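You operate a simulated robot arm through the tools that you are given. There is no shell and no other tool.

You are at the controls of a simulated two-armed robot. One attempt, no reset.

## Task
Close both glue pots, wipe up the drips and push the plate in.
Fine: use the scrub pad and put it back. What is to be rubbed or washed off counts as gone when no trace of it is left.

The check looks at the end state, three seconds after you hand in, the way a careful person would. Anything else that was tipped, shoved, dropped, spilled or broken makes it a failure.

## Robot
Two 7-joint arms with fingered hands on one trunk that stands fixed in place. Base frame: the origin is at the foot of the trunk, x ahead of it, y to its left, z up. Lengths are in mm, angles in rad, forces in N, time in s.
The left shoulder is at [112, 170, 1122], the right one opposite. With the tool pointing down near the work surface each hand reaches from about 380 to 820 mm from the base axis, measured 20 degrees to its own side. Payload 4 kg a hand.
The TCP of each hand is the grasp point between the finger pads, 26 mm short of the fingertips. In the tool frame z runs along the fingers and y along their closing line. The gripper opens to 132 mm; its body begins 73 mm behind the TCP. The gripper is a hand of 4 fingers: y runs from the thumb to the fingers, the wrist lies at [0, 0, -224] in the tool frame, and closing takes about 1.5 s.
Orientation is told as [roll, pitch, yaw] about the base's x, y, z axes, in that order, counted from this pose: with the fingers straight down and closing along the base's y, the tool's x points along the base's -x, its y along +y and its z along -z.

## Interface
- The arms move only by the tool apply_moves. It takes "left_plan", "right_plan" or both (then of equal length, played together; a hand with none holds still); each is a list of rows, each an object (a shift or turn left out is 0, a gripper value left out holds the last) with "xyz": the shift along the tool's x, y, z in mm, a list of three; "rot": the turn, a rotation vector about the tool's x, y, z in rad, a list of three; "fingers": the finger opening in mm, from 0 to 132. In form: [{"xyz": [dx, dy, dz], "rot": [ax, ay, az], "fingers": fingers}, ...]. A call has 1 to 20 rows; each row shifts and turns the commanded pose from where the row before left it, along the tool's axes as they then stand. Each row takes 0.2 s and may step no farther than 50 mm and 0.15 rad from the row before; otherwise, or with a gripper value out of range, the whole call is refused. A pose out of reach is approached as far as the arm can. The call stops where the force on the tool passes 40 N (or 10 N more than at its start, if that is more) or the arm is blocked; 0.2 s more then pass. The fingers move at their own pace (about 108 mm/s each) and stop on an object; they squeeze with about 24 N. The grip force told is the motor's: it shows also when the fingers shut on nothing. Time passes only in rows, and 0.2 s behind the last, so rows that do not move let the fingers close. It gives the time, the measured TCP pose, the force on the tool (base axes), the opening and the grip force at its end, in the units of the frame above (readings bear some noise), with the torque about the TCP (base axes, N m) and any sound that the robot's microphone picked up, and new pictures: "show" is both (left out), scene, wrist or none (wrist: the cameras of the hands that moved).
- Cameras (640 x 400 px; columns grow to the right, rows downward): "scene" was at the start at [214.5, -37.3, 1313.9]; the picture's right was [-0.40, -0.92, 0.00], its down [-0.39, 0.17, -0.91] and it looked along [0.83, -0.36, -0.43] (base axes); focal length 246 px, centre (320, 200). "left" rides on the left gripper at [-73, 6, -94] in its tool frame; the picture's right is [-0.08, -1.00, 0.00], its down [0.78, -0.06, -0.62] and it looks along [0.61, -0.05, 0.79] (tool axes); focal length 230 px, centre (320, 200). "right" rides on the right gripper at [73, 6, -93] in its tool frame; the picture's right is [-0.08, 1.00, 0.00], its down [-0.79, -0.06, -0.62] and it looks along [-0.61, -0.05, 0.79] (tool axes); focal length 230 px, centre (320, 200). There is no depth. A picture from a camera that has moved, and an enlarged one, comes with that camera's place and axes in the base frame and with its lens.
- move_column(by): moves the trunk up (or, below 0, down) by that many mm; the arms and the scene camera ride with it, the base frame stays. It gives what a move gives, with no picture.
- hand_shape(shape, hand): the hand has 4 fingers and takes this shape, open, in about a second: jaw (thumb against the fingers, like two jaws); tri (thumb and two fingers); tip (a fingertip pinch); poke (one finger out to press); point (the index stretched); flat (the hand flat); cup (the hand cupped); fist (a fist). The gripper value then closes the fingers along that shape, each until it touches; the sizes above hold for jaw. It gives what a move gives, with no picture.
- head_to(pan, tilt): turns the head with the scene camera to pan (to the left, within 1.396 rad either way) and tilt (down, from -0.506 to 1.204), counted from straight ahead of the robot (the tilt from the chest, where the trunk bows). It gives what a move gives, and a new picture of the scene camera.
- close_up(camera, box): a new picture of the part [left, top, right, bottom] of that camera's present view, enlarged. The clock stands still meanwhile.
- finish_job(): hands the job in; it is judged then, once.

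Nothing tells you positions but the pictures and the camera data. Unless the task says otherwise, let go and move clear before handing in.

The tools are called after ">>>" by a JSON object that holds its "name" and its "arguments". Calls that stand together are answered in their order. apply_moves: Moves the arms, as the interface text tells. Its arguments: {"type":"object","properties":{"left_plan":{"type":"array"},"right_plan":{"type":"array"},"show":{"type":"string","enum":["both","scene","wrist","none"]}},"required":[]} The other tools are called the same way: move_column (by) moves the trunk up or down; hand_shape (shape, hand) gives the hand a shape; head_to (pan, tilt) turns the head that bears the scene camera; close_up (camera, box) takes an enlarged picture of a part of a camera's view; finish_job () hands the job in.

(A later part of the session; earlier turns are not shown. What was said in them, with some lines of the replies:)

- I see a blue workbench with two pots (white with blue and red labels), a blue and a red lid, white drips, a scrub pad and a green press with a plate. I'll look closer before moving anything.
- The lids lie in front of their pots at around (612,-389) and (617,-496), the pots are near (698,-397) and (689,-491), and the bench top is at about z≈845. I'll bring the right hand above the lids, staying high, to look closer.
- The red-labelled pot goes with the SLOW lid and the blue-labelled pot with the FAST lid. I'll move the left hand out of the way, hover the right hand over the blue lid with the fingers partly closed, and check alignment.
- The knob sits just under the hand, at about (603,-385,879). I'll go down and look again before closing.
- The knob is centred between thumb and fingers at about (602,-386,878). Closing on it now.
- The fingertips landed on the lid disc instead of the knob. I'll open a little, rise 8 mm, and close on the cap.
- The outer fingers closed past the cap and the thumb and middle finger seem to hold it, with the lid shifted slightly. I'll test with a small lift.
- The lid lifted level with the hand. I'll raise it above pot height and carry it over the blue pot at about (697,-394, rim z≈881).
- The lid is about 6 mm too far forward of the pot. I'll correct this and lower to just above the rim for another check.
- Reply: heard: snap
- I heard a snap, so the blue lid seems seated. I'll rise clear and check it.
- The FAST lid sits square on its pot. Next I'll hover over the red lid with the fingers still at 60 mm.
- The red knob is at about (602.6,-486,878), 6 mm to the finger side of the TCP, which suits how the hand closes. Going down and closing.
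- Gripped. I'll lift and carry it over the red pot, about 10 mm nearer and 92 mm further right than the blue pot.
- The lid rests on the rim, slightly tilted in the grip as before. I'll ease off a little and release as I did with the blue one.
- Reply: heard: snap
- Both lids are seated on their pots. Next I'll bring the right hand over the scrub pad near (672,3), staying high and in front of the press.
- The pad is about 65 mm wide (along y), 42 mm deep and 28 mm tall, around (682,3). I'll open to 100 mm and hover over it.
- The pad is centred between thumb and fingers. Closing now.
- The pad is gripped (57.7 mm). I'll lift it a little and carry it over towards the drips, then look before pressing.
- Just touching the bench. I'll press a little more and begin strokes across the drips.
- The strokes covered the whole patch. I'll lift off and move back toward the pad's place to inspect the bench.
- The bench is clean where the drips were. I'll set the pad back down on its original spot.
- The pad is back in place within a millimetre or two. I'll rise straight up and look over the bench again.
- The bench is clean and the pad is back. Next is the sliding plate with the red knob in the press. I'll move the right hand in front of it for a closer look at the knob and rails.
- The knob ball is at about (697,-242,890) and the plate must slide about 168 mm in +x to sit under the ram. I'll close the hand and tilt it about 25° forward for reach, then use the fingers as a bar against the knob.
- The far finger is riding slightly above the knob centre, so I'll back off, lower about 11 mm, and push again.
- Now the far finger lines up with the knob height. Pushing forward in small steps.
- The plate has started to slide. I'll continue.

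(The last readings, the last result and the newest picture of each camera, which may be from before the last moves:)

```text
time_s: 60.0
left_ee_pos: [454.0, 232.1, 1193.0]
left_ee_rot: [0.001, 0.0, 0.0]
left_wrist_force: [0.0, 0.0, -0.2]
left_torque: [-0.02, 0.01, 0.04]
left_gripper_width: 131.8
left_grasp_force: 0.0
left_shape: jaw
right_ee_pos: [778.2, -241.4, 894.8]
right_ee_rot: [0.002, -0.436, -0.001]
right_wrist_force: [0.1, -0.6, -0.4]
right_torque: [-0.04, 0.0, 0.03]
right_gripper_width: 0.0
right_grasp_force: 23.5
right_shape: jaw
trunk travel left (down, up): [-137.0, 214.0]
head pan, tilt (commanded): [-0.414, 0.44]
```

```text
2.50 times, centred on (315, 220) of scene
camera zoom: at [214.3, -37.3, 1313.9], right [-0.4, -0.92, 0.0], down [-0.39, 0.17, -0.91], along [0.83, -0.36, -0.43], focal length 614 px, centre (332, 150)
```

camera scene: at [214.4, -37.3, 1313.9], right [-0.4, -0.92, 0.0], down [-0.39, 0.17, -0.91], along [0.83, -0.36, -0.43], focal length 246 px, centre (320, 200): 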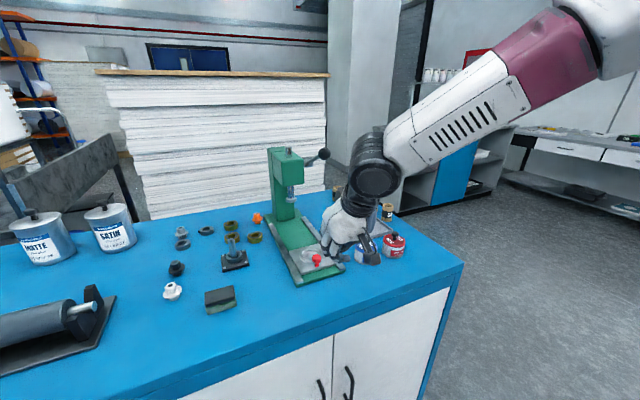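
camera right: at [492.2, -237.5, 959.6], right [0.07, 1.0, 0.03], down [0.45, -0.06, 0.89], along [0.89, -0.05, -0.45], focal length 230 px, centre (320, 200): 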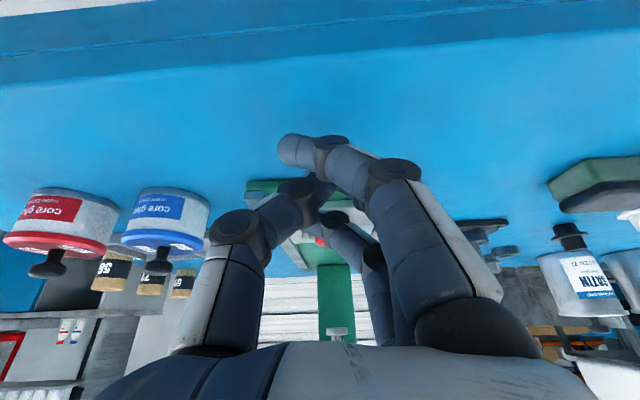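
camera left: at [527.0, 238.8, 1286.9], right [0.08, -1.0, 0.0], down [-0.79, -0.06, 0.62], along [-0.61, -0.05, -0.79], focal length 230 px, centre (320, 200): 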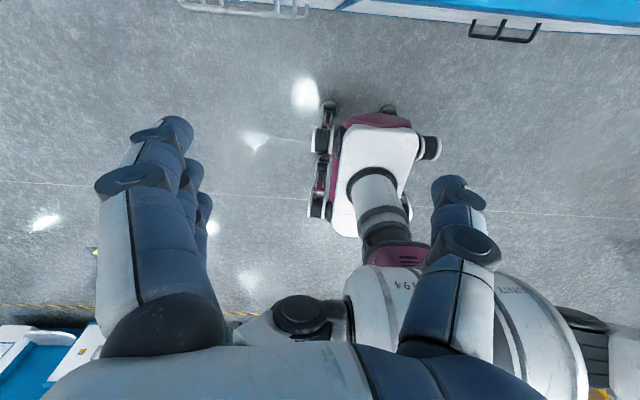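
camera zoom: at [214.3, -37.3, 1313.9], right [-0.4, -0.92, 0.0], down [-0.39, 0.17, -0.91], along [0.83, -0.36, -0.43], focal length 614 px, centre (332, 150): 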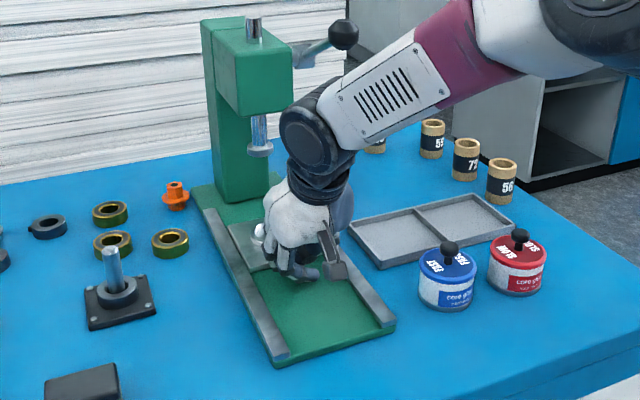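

>>> {"name": "apply_moves", "arguments": {"right_plan": [{"xyz": [-7.3, 0, 3.4]}, {"xyz": [-7.3, 0, 3.4]}, {"xyz": [-5.4, 0, 2.5]}, {"xyz": [0, 0, 0]}], "show": "none"}}

>>> {"name": "close_up", "arguments": {"camera": "right", "box": [220, 100, 420, 260]}}

>>> {"name": "close_up", "arguments": {"camera": "scene", "box": [270, 180, 350, 280]}}

```text
time_s: 61.0
left_ee_pos: [455.1, 230.8, 1193.1]
left_ee_rot: [0.0, -0.001, -0.001]
left_wrist_force: [-0.8, 0.4, -0.3]
left_torque: [0.02, -0.02, 0.02]
left_gripper_width: 131.9
left_grasp_force: 0.0
left_shape: jaw
right_ee_pos: [800.0, -241.4, 896.6]
right_ee_rot: [0.002, -0.436, 0.001]
right_wrist_force: [-1.1, -0.2, 0.5]
right_torque: [-0.01, -0.01, -0.03]
right_gripper_width: 0.2
right_grasp_force: 24.1
right_shape: jaw
trunk travel left (down, up): [-137.0, 214.0]
head pan, tilt (commanded): [-0.414, 0.44]
```

```text
2.50 times, centred on (320, 180) of right
camera zoom: at [693.3, -237.0, 949.4], right [0.07, 1.0, 0.03], down [0.45, -0.06, 0.89], along [0.89, -0.05, -0.45], focal length 575 px, centre (320, 250)
```

zoom: 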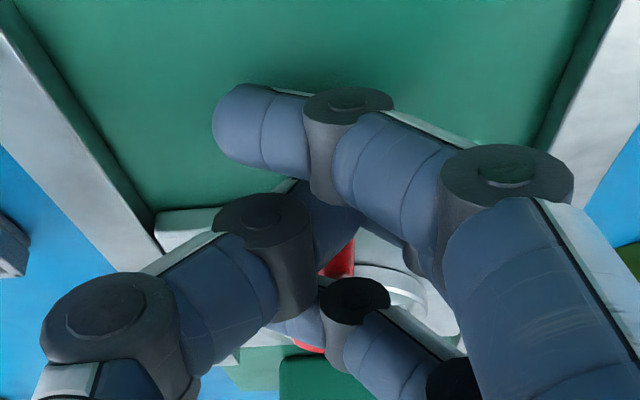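

```text
4.00 times, centred on (310, 230) of scene
camera zoom: at [214.4, -37.3, 1313.9], right [-0.4, -0.92, 0.0], down [-0.39, 0.17, -0.91], along [0.83, -0.36, -0.43], focal length 982 px, centre (360, 80)
```

zoom: 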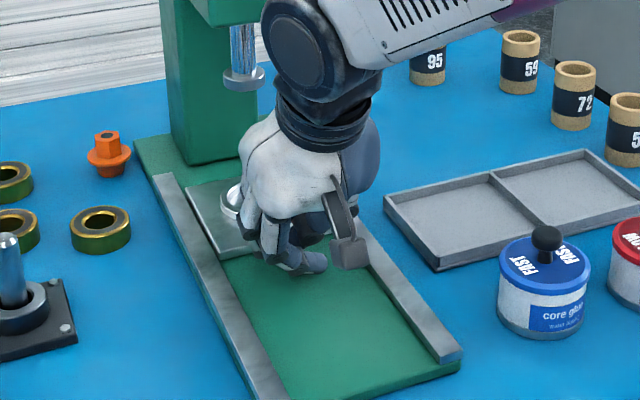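

>>> {"name": "apply_moves", "arguments": {"right_plan": [{"xyz": [-4.5, 0, 2.1]}, {"xyz": [-4.5, 0, 2.1]}, {"xyz": [0, 0, 0]}], "show": "none"}}

>>> {"name": "close_up", "arguments": {"camera": "scene", "box": [280, 190, 330, 250]}}

```text
time_s: 61.8
left_ee_pos: [455.3, 230.6, 1193.9]
left_ee_rot: [0.001, -0.001, 0.002]
left_wrist_force: [-0.1, -0.2, 0.0]
left_torque: [0.03, 0.01, -0.04]
left_gripper_width: 131.9
left_grasp_force: 0.0
left_shape: jaw
right_ee_pos: [809.9, -241.7, 895.9]
right_ee_rot: [0.003, -0.437, 0.0]
right_wrist_force: [0.0, -0.3, -0.3]
right_torque: [0.02, -0.01, -0.01]
right_gripper_width: 0.0
right_grasp_force: 23.9
right_shape: jaw
trunk travel left (down, up): [-137.0, 214.0]
head pan, tilt (commanded): [-0.414, 0.44]
```

```text
6.67 times, centred on (305, 220) of scene
camera zoom: at [214.4, -37.3, 1313.9], right [-0.4, -0.92, 0.0], down [-0.39, 0.17, -0.91], along [0.83, -0.36, -0.43], focal length 1636 px, centre (420, 67)
```

zoom: 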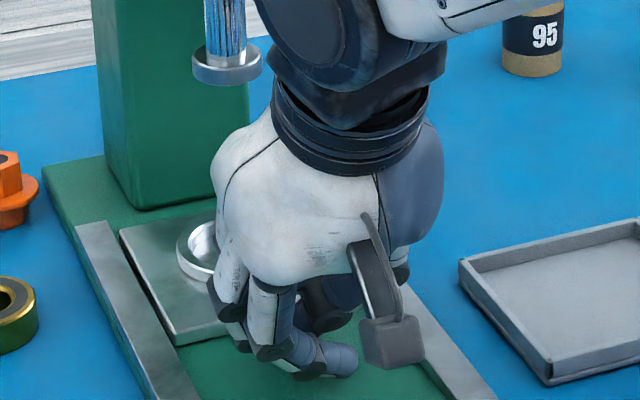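

>>> {"name": "apply_moves", "arguments": {"right_plan": [{"xyz": [-3.6, 0, 1.7]}, {"xyz": [-3.6, 0, 1.7]}, {"xyz": [0, 0, 0]}], "show": "none"}}

>>> {"name": "close_up", "arguments": {"camera": "scene", "box": [280, 190, 330, 250]}}

```text
time_s: 62.6
left_ee_pos: [454.8, 231.7, 1192.9]
left_ee_rot: [-0.001, 0.0, 0.001]
left_wrist_force: [-0.7, -0.2, -0.6]
left_torque: [-0.03, -0.04, 0.04]
left_gripper_width: 131.9
left_grasp_force: 0.2
left_shape: jaw
right_ee_pos: [817.9, -241.6, 896.3]
right_ee_rot: [0.001, -0.436, 0.002]
right_wrist_force: [0.3, 0.1, -0.4]
right_torque: [0.0, 0.03, -0.01]
right_gripper_width: 0.0
right_grasp_force: 24.5
right_shape: jaw
trunk travel left (down, up): [-137.0, 214.0]
head pan, tilt (commanded): [-0.414, 0.44]
```

```text
6.67 times, centred on (305, 220) of scene
camera zoom: at [214.4, -37.3, 1313.9], right [-0.4, -0.92, 0.0], down [-0.39, 0.17, -0.91], along [0.83, -0.36, -0.43], focal length 1636 px, centre (420, 67)
```

zoom: 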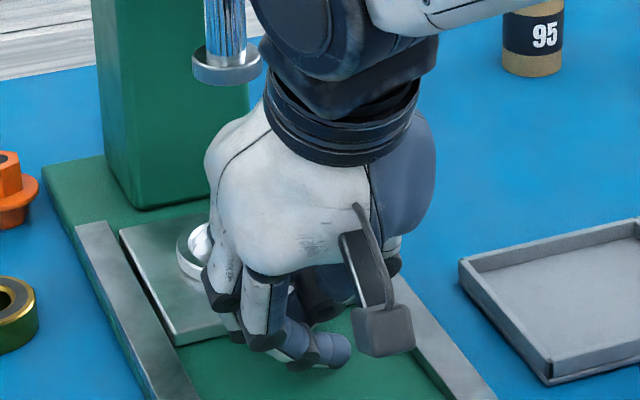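

>>> {"name": "close_up", "arguments": {"camera": "right", "box": [220, 100, 420, 260]}}

>>> {"name": "close_up", "arguments": {"camera": "right", "box": [290, 180, 390, 240]}}

```text
2.50 times, centred on (320, 180) of right
camera zoom: at [711.3, -236.8, 949.5], right [0.07, 1.0, 0.03], down [0.45, -0.06, 0.89], along [0.89, -0.05, -0.45], focal length 575 px, centre (320, 250)
```

zoom: 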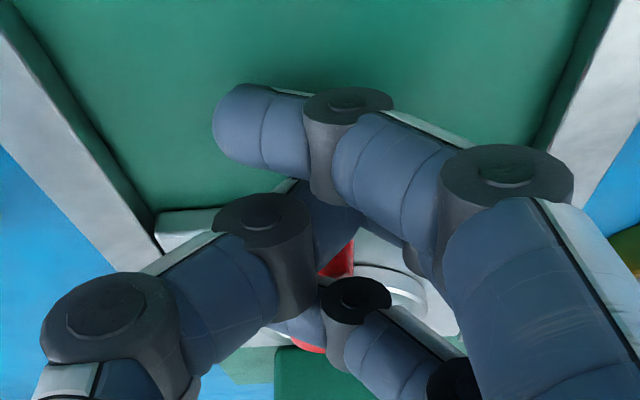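

```text
6.40 times, centred on (340, 210) of right
camera zoom: at [711.3, -236.8, 949.5], right [0.07, 1.0, 0.03], down [0.45, -0.06, 0.89], along [0.89, -0.05, -0.45], focal length 1472 px, centre (192, 136)
```

zoom: 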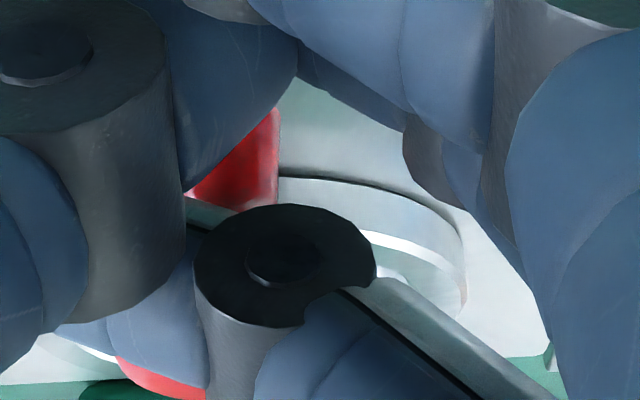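

>>> {"name": "close_up", "arguments": {"camera": "scene", "box": [265, 205, 305, 245]}}

>>> {"name": "close_up", "arguments": {"camera": "right", "box": [230, 220, 330, 280]}}

```text
10.00 times, centred on (285, 225) of scene
camera zoom: at [214.4, -37.3, 1313.9], right [-0.4, -0.92, 0.0], down [-0.39, 0.17, -0.91], along [0.83, -0.36, -0.43], focal length 2455 px, centre (670, -50)
```

zoom: 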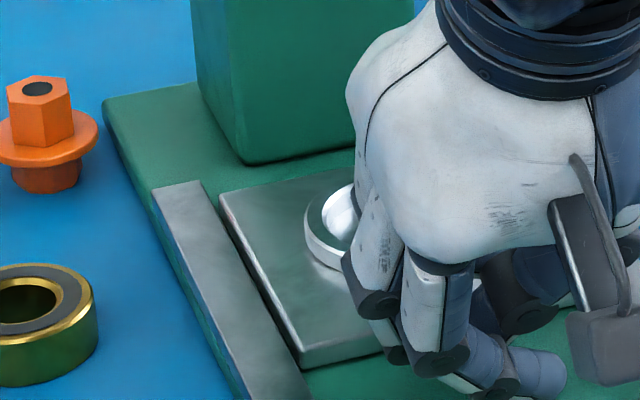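

```text
6.40 times, centred on (280, 250) of right
camera zoom: at [711.3, -236.8, 949.5], right [0.07, 1.0, 0.03], down [0.45, -0.06, 0.89], along [0.89, -0.05, -0.45], focal length 1472 px, centre (576, -120)
```

zoom: 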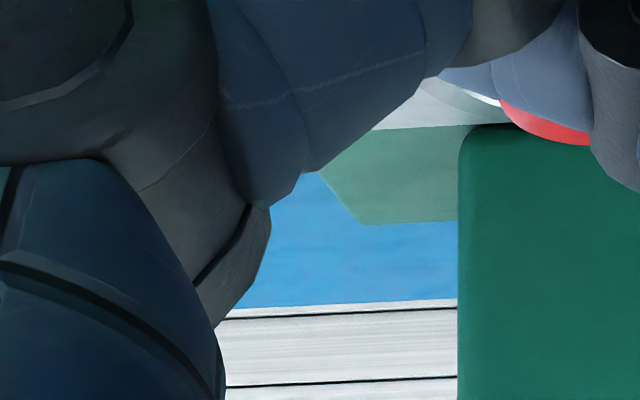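

>>> {"name": "apply_moves", "arguments": {"right_plan": [{"xyz": [-2.7, 0, 1.3]}, {"xyz": [-2.7, 0, 1.3]}, {"xyz": [0, 0, 0]}], "show": "none"}}

>>> {"name": "close_up", "arguments": {"camera": "scene", "box": [265, 205, 305, 245]}}

>>> {"name": "close_up", "arguments": {"camera": "right", "box": [290, 180, 390, 240]}}

```text
time_s: 63.4
left_ee_pos: [453.7, 231.6, 1193.7]
left_ee_rot: [0.0, -0.002, 0.0]
left_wrist_force: [0.4, 0.0, 0.4]
left_torque: [0.02, -0.01, 0.01]
left_gripper_width: 131.8
left_grasp_force: 0.1
left_shape: jaw
right_ee_pos: [821.6, -241.1, 894.8]
right_ee_rot: [0.002, -0.434, 0.0]
right_wrist_force: [-22.4, -0.4, -0.7]
right_torque: [0.04, -0.14, -0.03]
right_gripper_width: 0.0
right_grasp_force: 23.6
right_shape: jaw
trunk travel left (down, up): [-137.0, 214.0]
head pan, tilt (commanded): [-0.414, 0.44]
```

```text
10.00 times, centred on (285, 225) of scene
camera zoom: at [212.2, -37.3, 1314.2], right [-0.4, -0.92, 0.0], down [-0.39, 0.17, -0.91], along [0.83, -0.36, -0.42], focal length 2455 px, centre (670, -50)
```

zoom: 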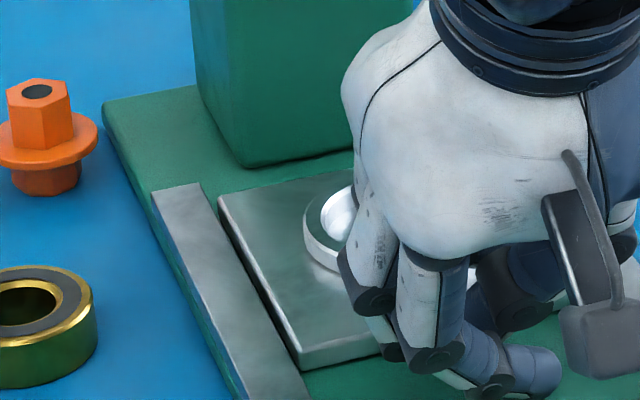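

```text
6.40 times, centred on (340, 210) of right
camera zoom: at [714.8, -236.9, 949.4], right [0.07, 1.0, 0.03], down [0.45, -0.06, 0.89], along [0.89, -0.05, -0.46], focal length 1472 px, centre (192, 136)
```

zoom: 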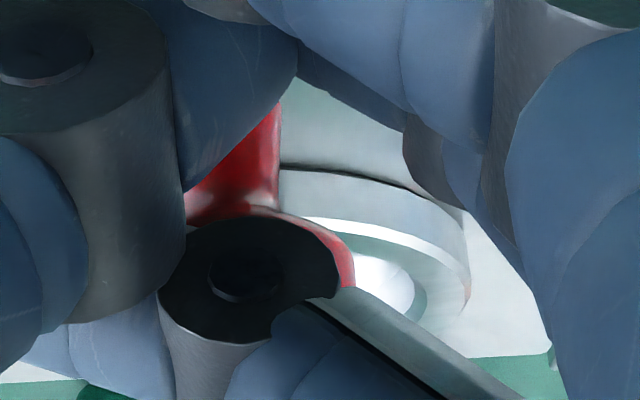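

The force rose to 22 N and the plate no longer moves, so it is at its stop. I'll back straight out and look.

>>> {"name": "apply_moves", "arguments": {"right_plan": [{"xyz": [9.1, 0, -4.2]}, {"xyz": [18.1, 0, -8.5]}, {"xyz": [27.2, 0, -12.7]}, {"xyz": [36.2, 0, -16.9]}, {"xyz": [36.2, 0, -16.9]}, {"xyz": [36.2, 0, -16.9]}, {"xyz": [0, 0, -40]}, {"xyz": [0, 0, -40]}, {"xyz": [0, 0, -40]}, {"xyz": [0, 0, 0]}], "show": "both"}}

>>> {"name": "close_up", "arguments": {"camera": "scene", "box": [250, 140, 350, 290]}}

>>> {"name": "close_up", "arguments": {"camera": "right", "box": [220, 80, 420, 280]}}

```text
time_s: 65.6
left_ee_pos: [456.5, 233.4, 1192.3]
left_ee_rot: [-0.002, 0.002, 0.0]
left_wrist_force: [-0.2, 0.1, 0.0]
left_torque: [0.0, 0.03, -0.01]
left_gripper_width: 131.6
left_grasp_force: 0.0
left_shape: jaw
right_ee_pos: [592.7, -240.0, 998.6]
right_ee_rot: [0.002, -0.424, 0.002]
right_wrist_force: [0.2, 0.3, 0.2]
right_torque: [-0.03, -0.02, -0.01]
right_gripper_width: 0.0
right_grasp_force: 24.6
right_shape: jaw
right hand out of reach, approached as far as the arm can: row 9
trunk travel left (down, up): [-137.0, 214.0]
head pan, tilt (commanded): [-0.414, 0.44]
camera scene: at [215.1, -35.8, 1313.6], right [-0.4, -0.92, 0.0], down [-0.39, 0.17, -0.91], along [0.83, -0.36, -0.43], focal length 246 px, centre (320, 200)
camera right: at [486.8, -236.1, 1055.0], right [0.07, 1.0, 0.03], down [0.46, -0.06, 0.88], along [0.88, -0.04, -0.46], focal length 230 px, centre (320, 200)
```

scene: 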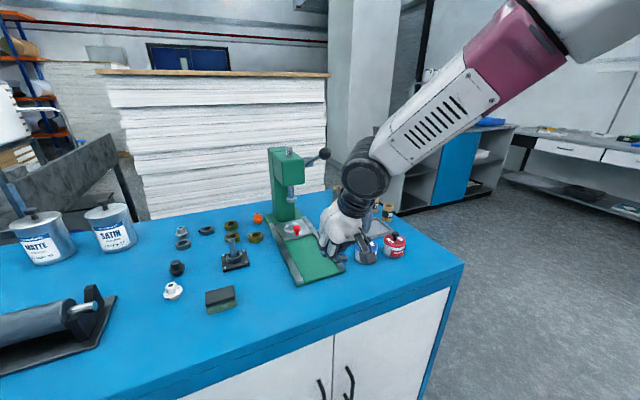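
right: 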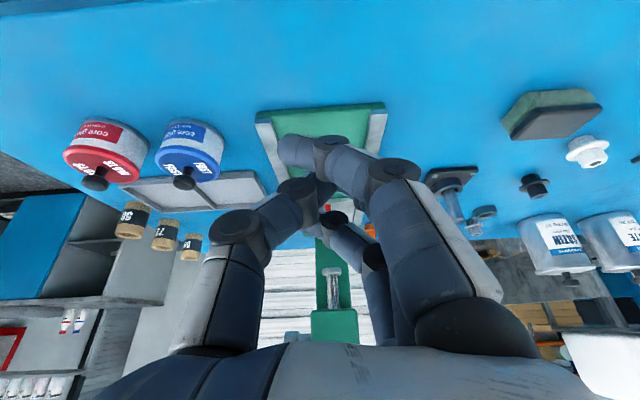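

```text
2.67 times, centred on (300, 215) of scene
camera zoom: at [215.1, -35.8, 1313.6], right [-0.4, -0.92, 0.0], down [-0.39, 0.17, -0.91], along [0.83, -0.36, -0.43], focal length 654 px, centre (373, 160)
```

zoom: 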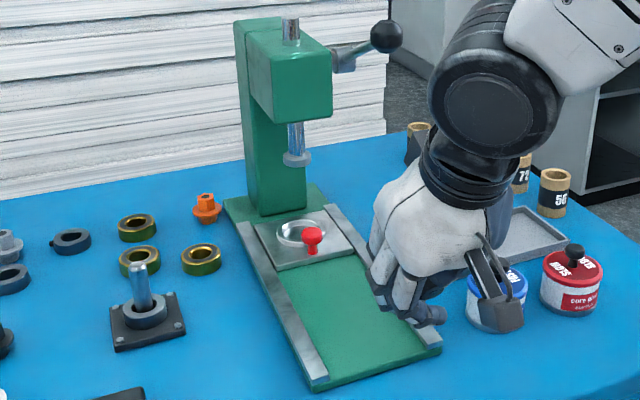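

```text
2.00 times, centred on (320, 180) of right
camera zoom: at [486.8, -236.1, 1055.0], right [0.07, 1.0, 0.03], down [0.46, -0.06, 0.88], along [0.88, -0.04, -0.46], focal length 460 px, centre (320, 240)
```

zoom: 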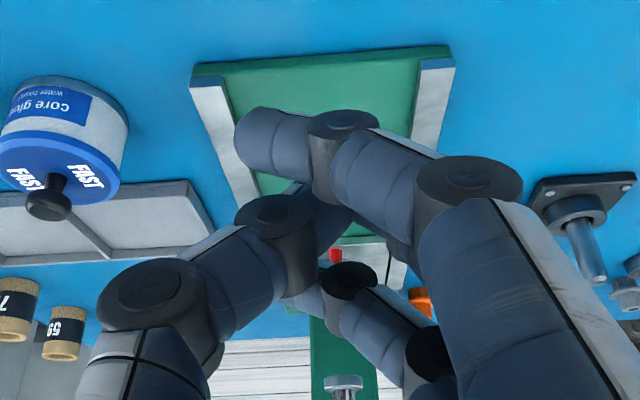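

The plate is fully in, with its ring under the ram. I'll straighten the hand, open it and withdraw to its start area for a final inspection.

>>> {"name": "apply_moves", "arguments": {"right_plan": [{"xyz": [10, 0, -5], "rot": [0, 0.145, 0]}, {"xyz": [10, 0, -5], "rot": [0, 0.145, 0]}, {"xyz": [10, 0, -5], "rot": [0, 0.146, 0], "fingers": 132}, {"xyz": [30, -10, -30]}, {"xyz": [30, -15, -35]}, {"xyz": [30, -15, -35]}, {"xyz": [30, -15, -35]}, {"xyz": [30, -15, -30]}, {"xyz": [30, -15, -20]}, {"xyz": [0, 0, 0]}], "show": "both"}}

>>> {"name": "close_up", "arguments": {"camera": "scene", "box": [325, 180, 445, 290]}}

>>> {"name": "close_up", "arguments": {"camera": "scene", "box": [250, 140, 350, 300]}}

>>> {"name": "close_up", "arguments": {"camera": "scene", "box": [150, 200, 310, 320]}}

```text
time_s: 67.8
left_ee_pos: [455.4, 232.3, 1192.9]
left_ee_rot: [-0.001, 0.0, 0.0]
left_wrist_force: [0.0, -0.1, 0.2]
left_torque: [0.0, -0.01, 0.0]
left_gripper_width: 132.1
left_grasp_force: 0.0
left_shape: jaw
right_ee_pos: [380.9, -327.4, 1194.6]
right_ee_rot: [0.001, 0.001, -0.001]
right_wrist_force: [-0.2, 0.0, -0.9]
right_torque: [0.04, 0.0, 0.02]
right_gripper_width: 132.2
right_grasp_force: 0.1
right_shape: jaw
trunk travel left (down, up): [-137.0, 214.0]
head pan, tilt (commanded): [-0.414, 0.44]
camera scene: at [214.8, -37.1, 1313.7], right [-0.4, -0.92, 0.0], down [-0.39, 0.17, -0.91], along [0.83, -0.36, -0.43], focal length 246 px, centre (320, 200)
camera right: at [306.7, -323.4, 1288.3], right [0.08, 1.0, 0.0], down [0.79, -0.06, 0.62], along [0.61, -0.05, -0.79], focal length 230 px, centre (320, 200)
```

scene: 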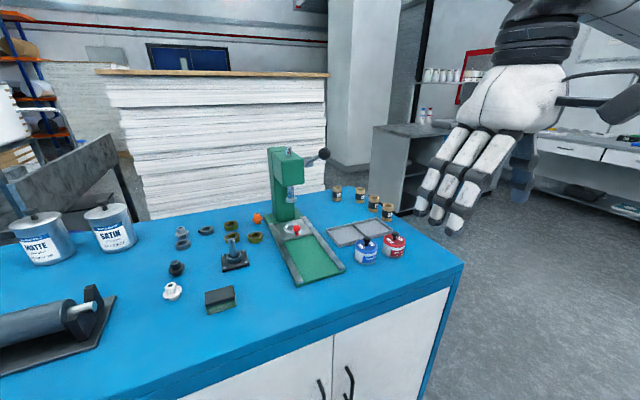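
right: 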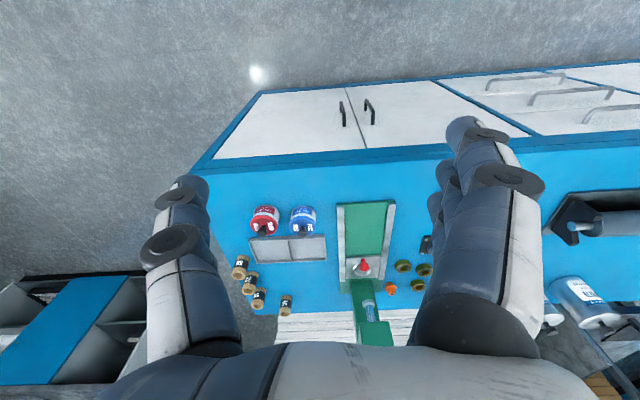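

```text
3.64 times, centred on (385, 235) of scene
camera zoom: at [214.8, -37.1, 1313.7], right [-0.4, -0.92, 0.0], down [-0.39, 0.17, -0.91], along [0.83, -0.36, -0.43], focal length 893 px, centre (84, 73)
```

zoom: 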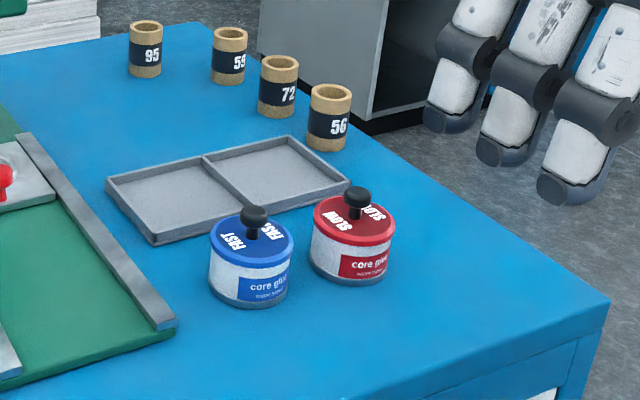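

```text
2.50 times, centred on (300, 220) of scene
camera zoom: at [214.8, -37.1, 1313.7], right [-0.4, -0.92, 0.0], down [-0.39, 0.17, -0.91], along [0.83, -0.36, -0.43], focal length 614 px, centre (370, 150)
```

zoom: 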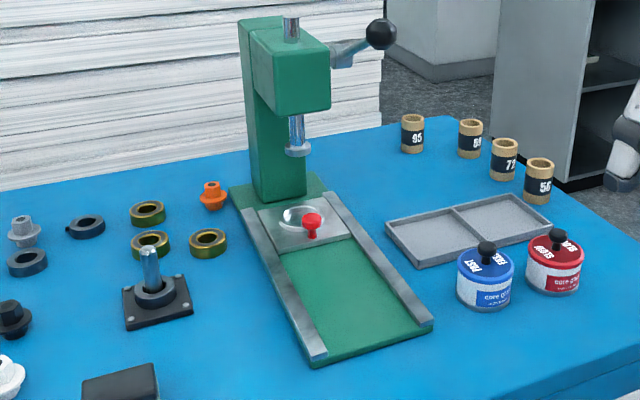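

```text
3.33 times, centred on (230, 260) of scene
camera zoom: at [214.8, -37.1, 1313.7], right [-0.4, -0.92, 0.0], down [-0.39, 0.17, -0.91], along [0.83, -0.36, -0.43], focal length 818 px, centre (620, 0)
```

zoom: 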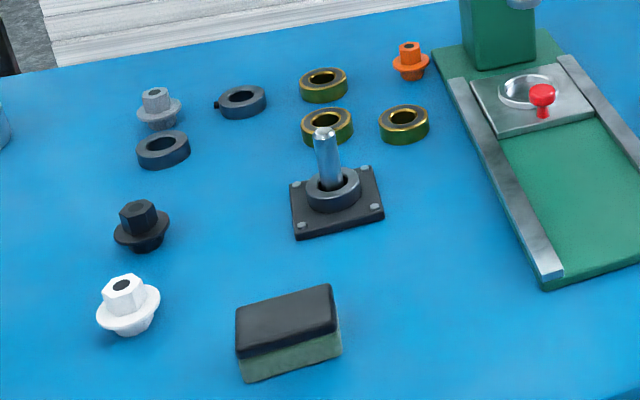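

>>> {"name": "close_up", "arguments": {"camera": "scene", "box": [350, 225, 415, 270]}}

>>> {"name": "close_up", "arguments": {"camera": "right", "box": [235, 190, 335, 250]}}

>>> {"name": "close_up", "arguments": {"camera": "scene", "box": [225, 250, 300, 310]}}

>>> {"name": "close_up", "arguments": {"camera": "right", "box": [330, 190, 440, 310]}}

```text
8.89 times, centred on (382, 248) of scene
camera zoom: at [214.8, -37.1, 1313.7], right [-0.4, -0.92, 0.0], down [-0.39, 0.17, -0.91], along [0.83, -0.36, -0.43], focal length 2182 px, centre (-236, -222)
```

zoom: 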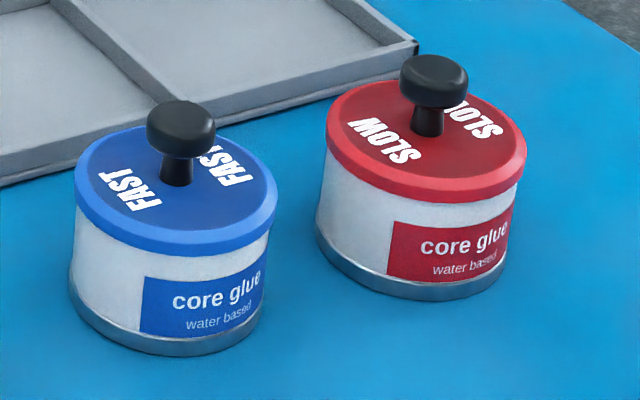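

```text
6.40 times, centred on (285, 220) of right
camera zoom: at [306.7, -323.4, 1288.3], right [0.08, 1.0, 0.0], down [0.79, -0.06, 0.62], along [0.61, -0.05, -0.79], focal length 1472 px, centre (544, 72)
```

zoom: 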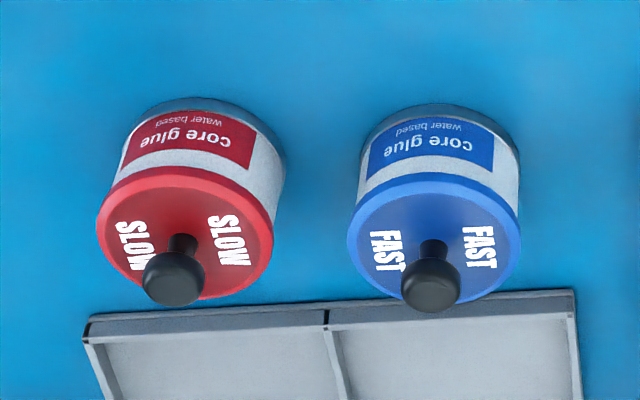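

```text
6.67 times, centred on (262, 280) of scene
camera zoom: at [214.8, -37.1, 1313.7], right [-0.4, -0.92, 0.0], down [-0.39, 0.17, -0.91], along [0.83, -0.36, -0.43], focal length 1636 px, centre (703, -333)
```

zoom: 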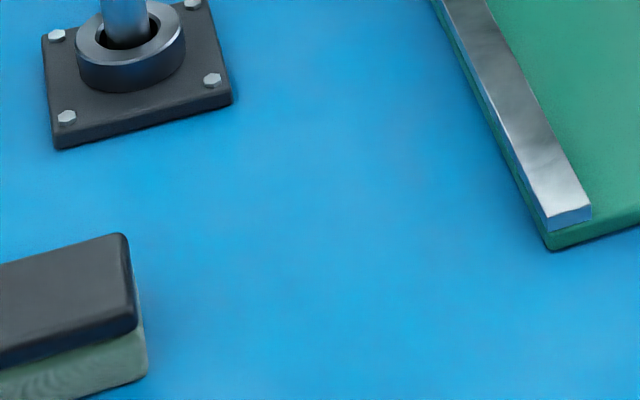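

```text
3.33 times, centred on (385, 250) of right
camera zoom: at [306.7, -323.4, 1288.3], right [0.08, 1.0, 0.0], down [0.79, -0.06, 0.62], along [0.61, -0.05, -0.79], focal length 767 px, centre (103, 33)
```

zoom: 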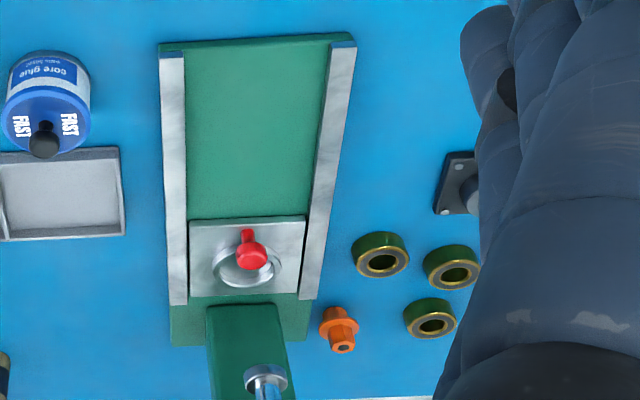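

Both lids are on, the bench is clean, the pad is back and the plate is in. I'll take one last look at the left part of the bench for any missed drips.

>>> {"name": "head_to", "arguments": {"pan": 0.2, "tilt": 0.6}}

>>> {"name": "head_to", "arguments": {"pan": -0.414, "tilt": 0.7}}

```text
time_s: 68.8
left_ee_pos: [455.3, 231.6, 1192.5]
left_ee_rot: [-0.001, 0.0, 0.0]
left_wrist_force: [0.1, -0.3, -0.5]
left_torque: [-0.03, -0.04, 0.01]
left_gripper_width: 132.1
left_grasp_force: 0.1
left_shape: jaw
right_ee_pos: [380.5, -326.5, 1194.1]
right_ee_rot: [0.001, 0.0, 0.0]
right_wrist_force: [-0.1, 0.1, 0.3]
right_torque: [0.0, -0.01, 0.02]
right_gripper_width: 131.9
right_grasp_force: 0.0
right_shape: jaw
trunk travel left (down, up): [-137.0, 214.0]
head pan, tilt (commanded): [0.201, 0.6]
camera scene: at [216.8, 17.3, 1299.3], right [0.2, -0.98, 0.0], down [-0.55, -0.11, -0.83], along [0.81, 0.16, -0.56], focal length 246 px, centre (320, 200)
```

scene: 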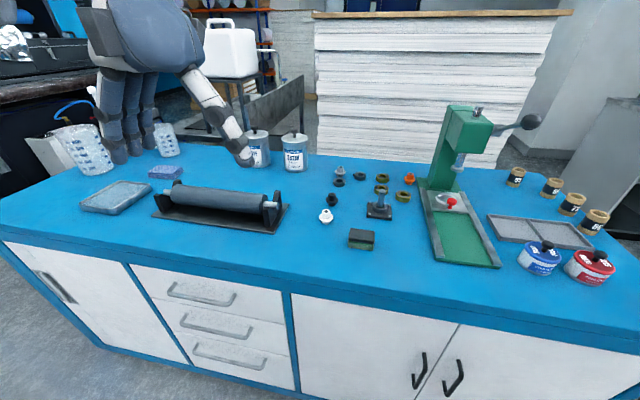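

```text
time_s: 69.8
left_ee_pos: [454.8, 231.2, 1193.3]
left_ee_rot: [0.0, 0.001, 0.0]
left_wrist_force: [0.2, 1.2, 0.3]
left_torque: [-0.02, -0.01, 0.0]
left_gripper_width: 131.8
left_grasp_force: 0.0
left_shape: jaw
right_ee_pos: [380.5, -328.0, 1195.1]
right_ee_rot: [0.003, 0.0, 0.0]
right_wrist_force: [-0.1, 0.6, -0.3]
right_torque: [0.01, -0.01, -0.01]
right_gripper_width: 132.1
right_grasp_force: 0.1
right_shape: jaw
trunk travel left (down, up): [-137.0, 214.0]
head pan, tilt (commanded): [-0.414, 0.7]
camera scene: at [208.0, -34.3, 1290.7], right [-0.4, -0.92, 0.0], down [-0.59, 0.26, -0.77], along [0.7, -0.31, -0.64], focal length 246 px, centre (320, 200)
```

scene: 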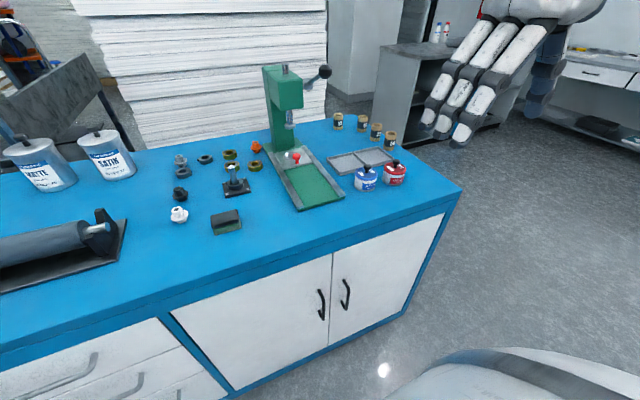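

>>> {"name": "head_to", "arguments": {"pan": 0.4, "tilt": 0.6}}

>>> {"name": "close_up", "arguments": {"camera": "scene", "box": [140, 120, 420, 260]}}

>>> {"name": "close_up", "arguments": {"camera": "scene", "box": [380, 180, 520, 280]}}

```text
time_s: 71.0
left_ee_pos: [455.5, 230.5, 1192.8]
left_ee_rot: [0.001, 0.0, 0.0]
left_wrist_force: [0.8, -1.4, 0.5]
left_torque: [-0.01, 0.01, -0.01]
left_gripper_width: 131.8
left_grasp_force: 0.0
left_shape: jaw
right_ee_pos: [380.4, -327.6, 1195.3]
right_ee_rot: [0.001, 0.001, 0.0]
right_wrist_force: [-0.3, 0.1, 0.6]
right_torque: [0.0, 0.0, 0.0]
right_gripper_width: 132.1
right_grasp_force: 0.0
right_shape: jaw
trunk travel left (down, up): [-137.0, 214.0]
head pan, tilt (commanded): [0.4, 0.6]
camera scene: at [211.6, 34.1, 1299.3], right [0.39, -0.92, 0.0], down [-0.52, -0.22, -0.83], along [0.76, 0.32, -0.56], focal length 246 px, centre (320, 200)
```

scene: 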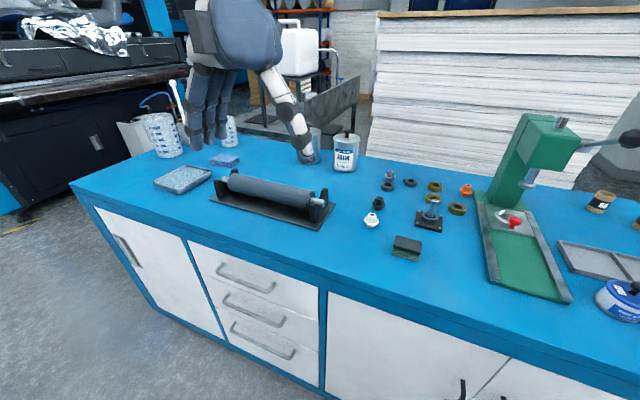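

```text
2.29 times, centred on (280, 190) of scene
camera zoom: at [211.6, 34.1, 1299.3], right [0.39, -0.92, 0.0], down [-0.52, -0.22, -0.83], along [0.76, 0.32, -0.56], focal length 561 px, centre (411, 223)
```

zoom: 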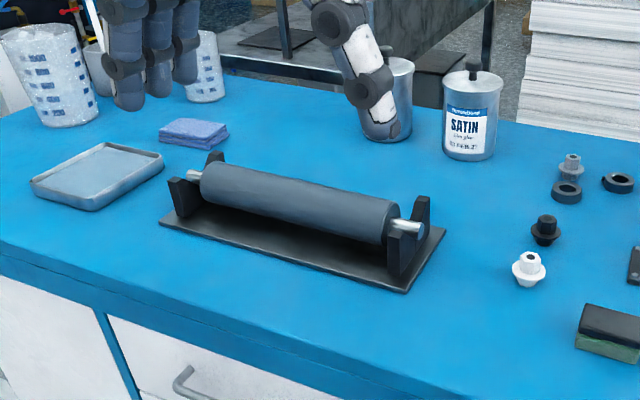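

```text
4.00 times, centred on (450, 230) of scene
camera zoom: at [211.6, 34.1, 1299.3], right [0.39, -0.92, 0.0], down [-0.52, -0.22, -0.83], along [0.76, 0.32, -0.56], focal length 982 px, centre (-200, 80)
```

zoom: 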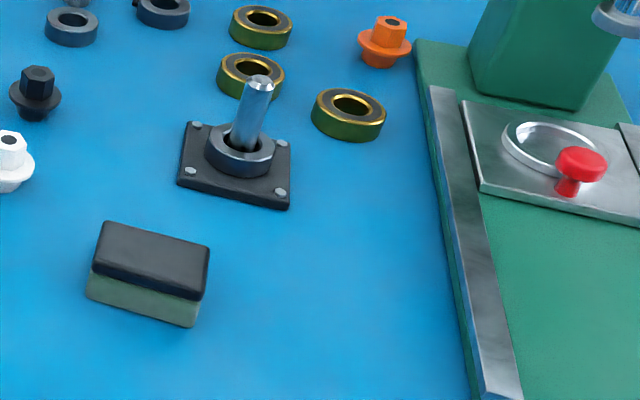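

Both pots are closed with their matching lids and the drips are completely gone. The scrub pad is back in its place and the plate is pushed in to its stop. Both hands are clear and nothing else has moved, so I'm handing in.

>>> {"name": "finish_job", "arguments": {}}

```text
The job is handed in.
```

I closed both glue pots, wiped up the drips and pushed the plate in, then handed the job in. I don't have the check's verdict.

- **Pots:** the FAST lid is on the blue-labelled pot and the SLOW lid is on the red-labelled one. I heard a snap as each seated, and both sit level.
- **Drips:** no trace shows from either camera. I also looked over the left part of the bench and found no others.
- **Scrub pad:** I wiped with the black-topped green pad. It is back where it started, to within a millimetre or two.
- **Plate:** it slid in about 170 mm until it hit its stop, at 22 N. Its ring sits under the ram.

Nothing else on the bench looked moved in the final pictures, and both hands were open and clear when I handed in.
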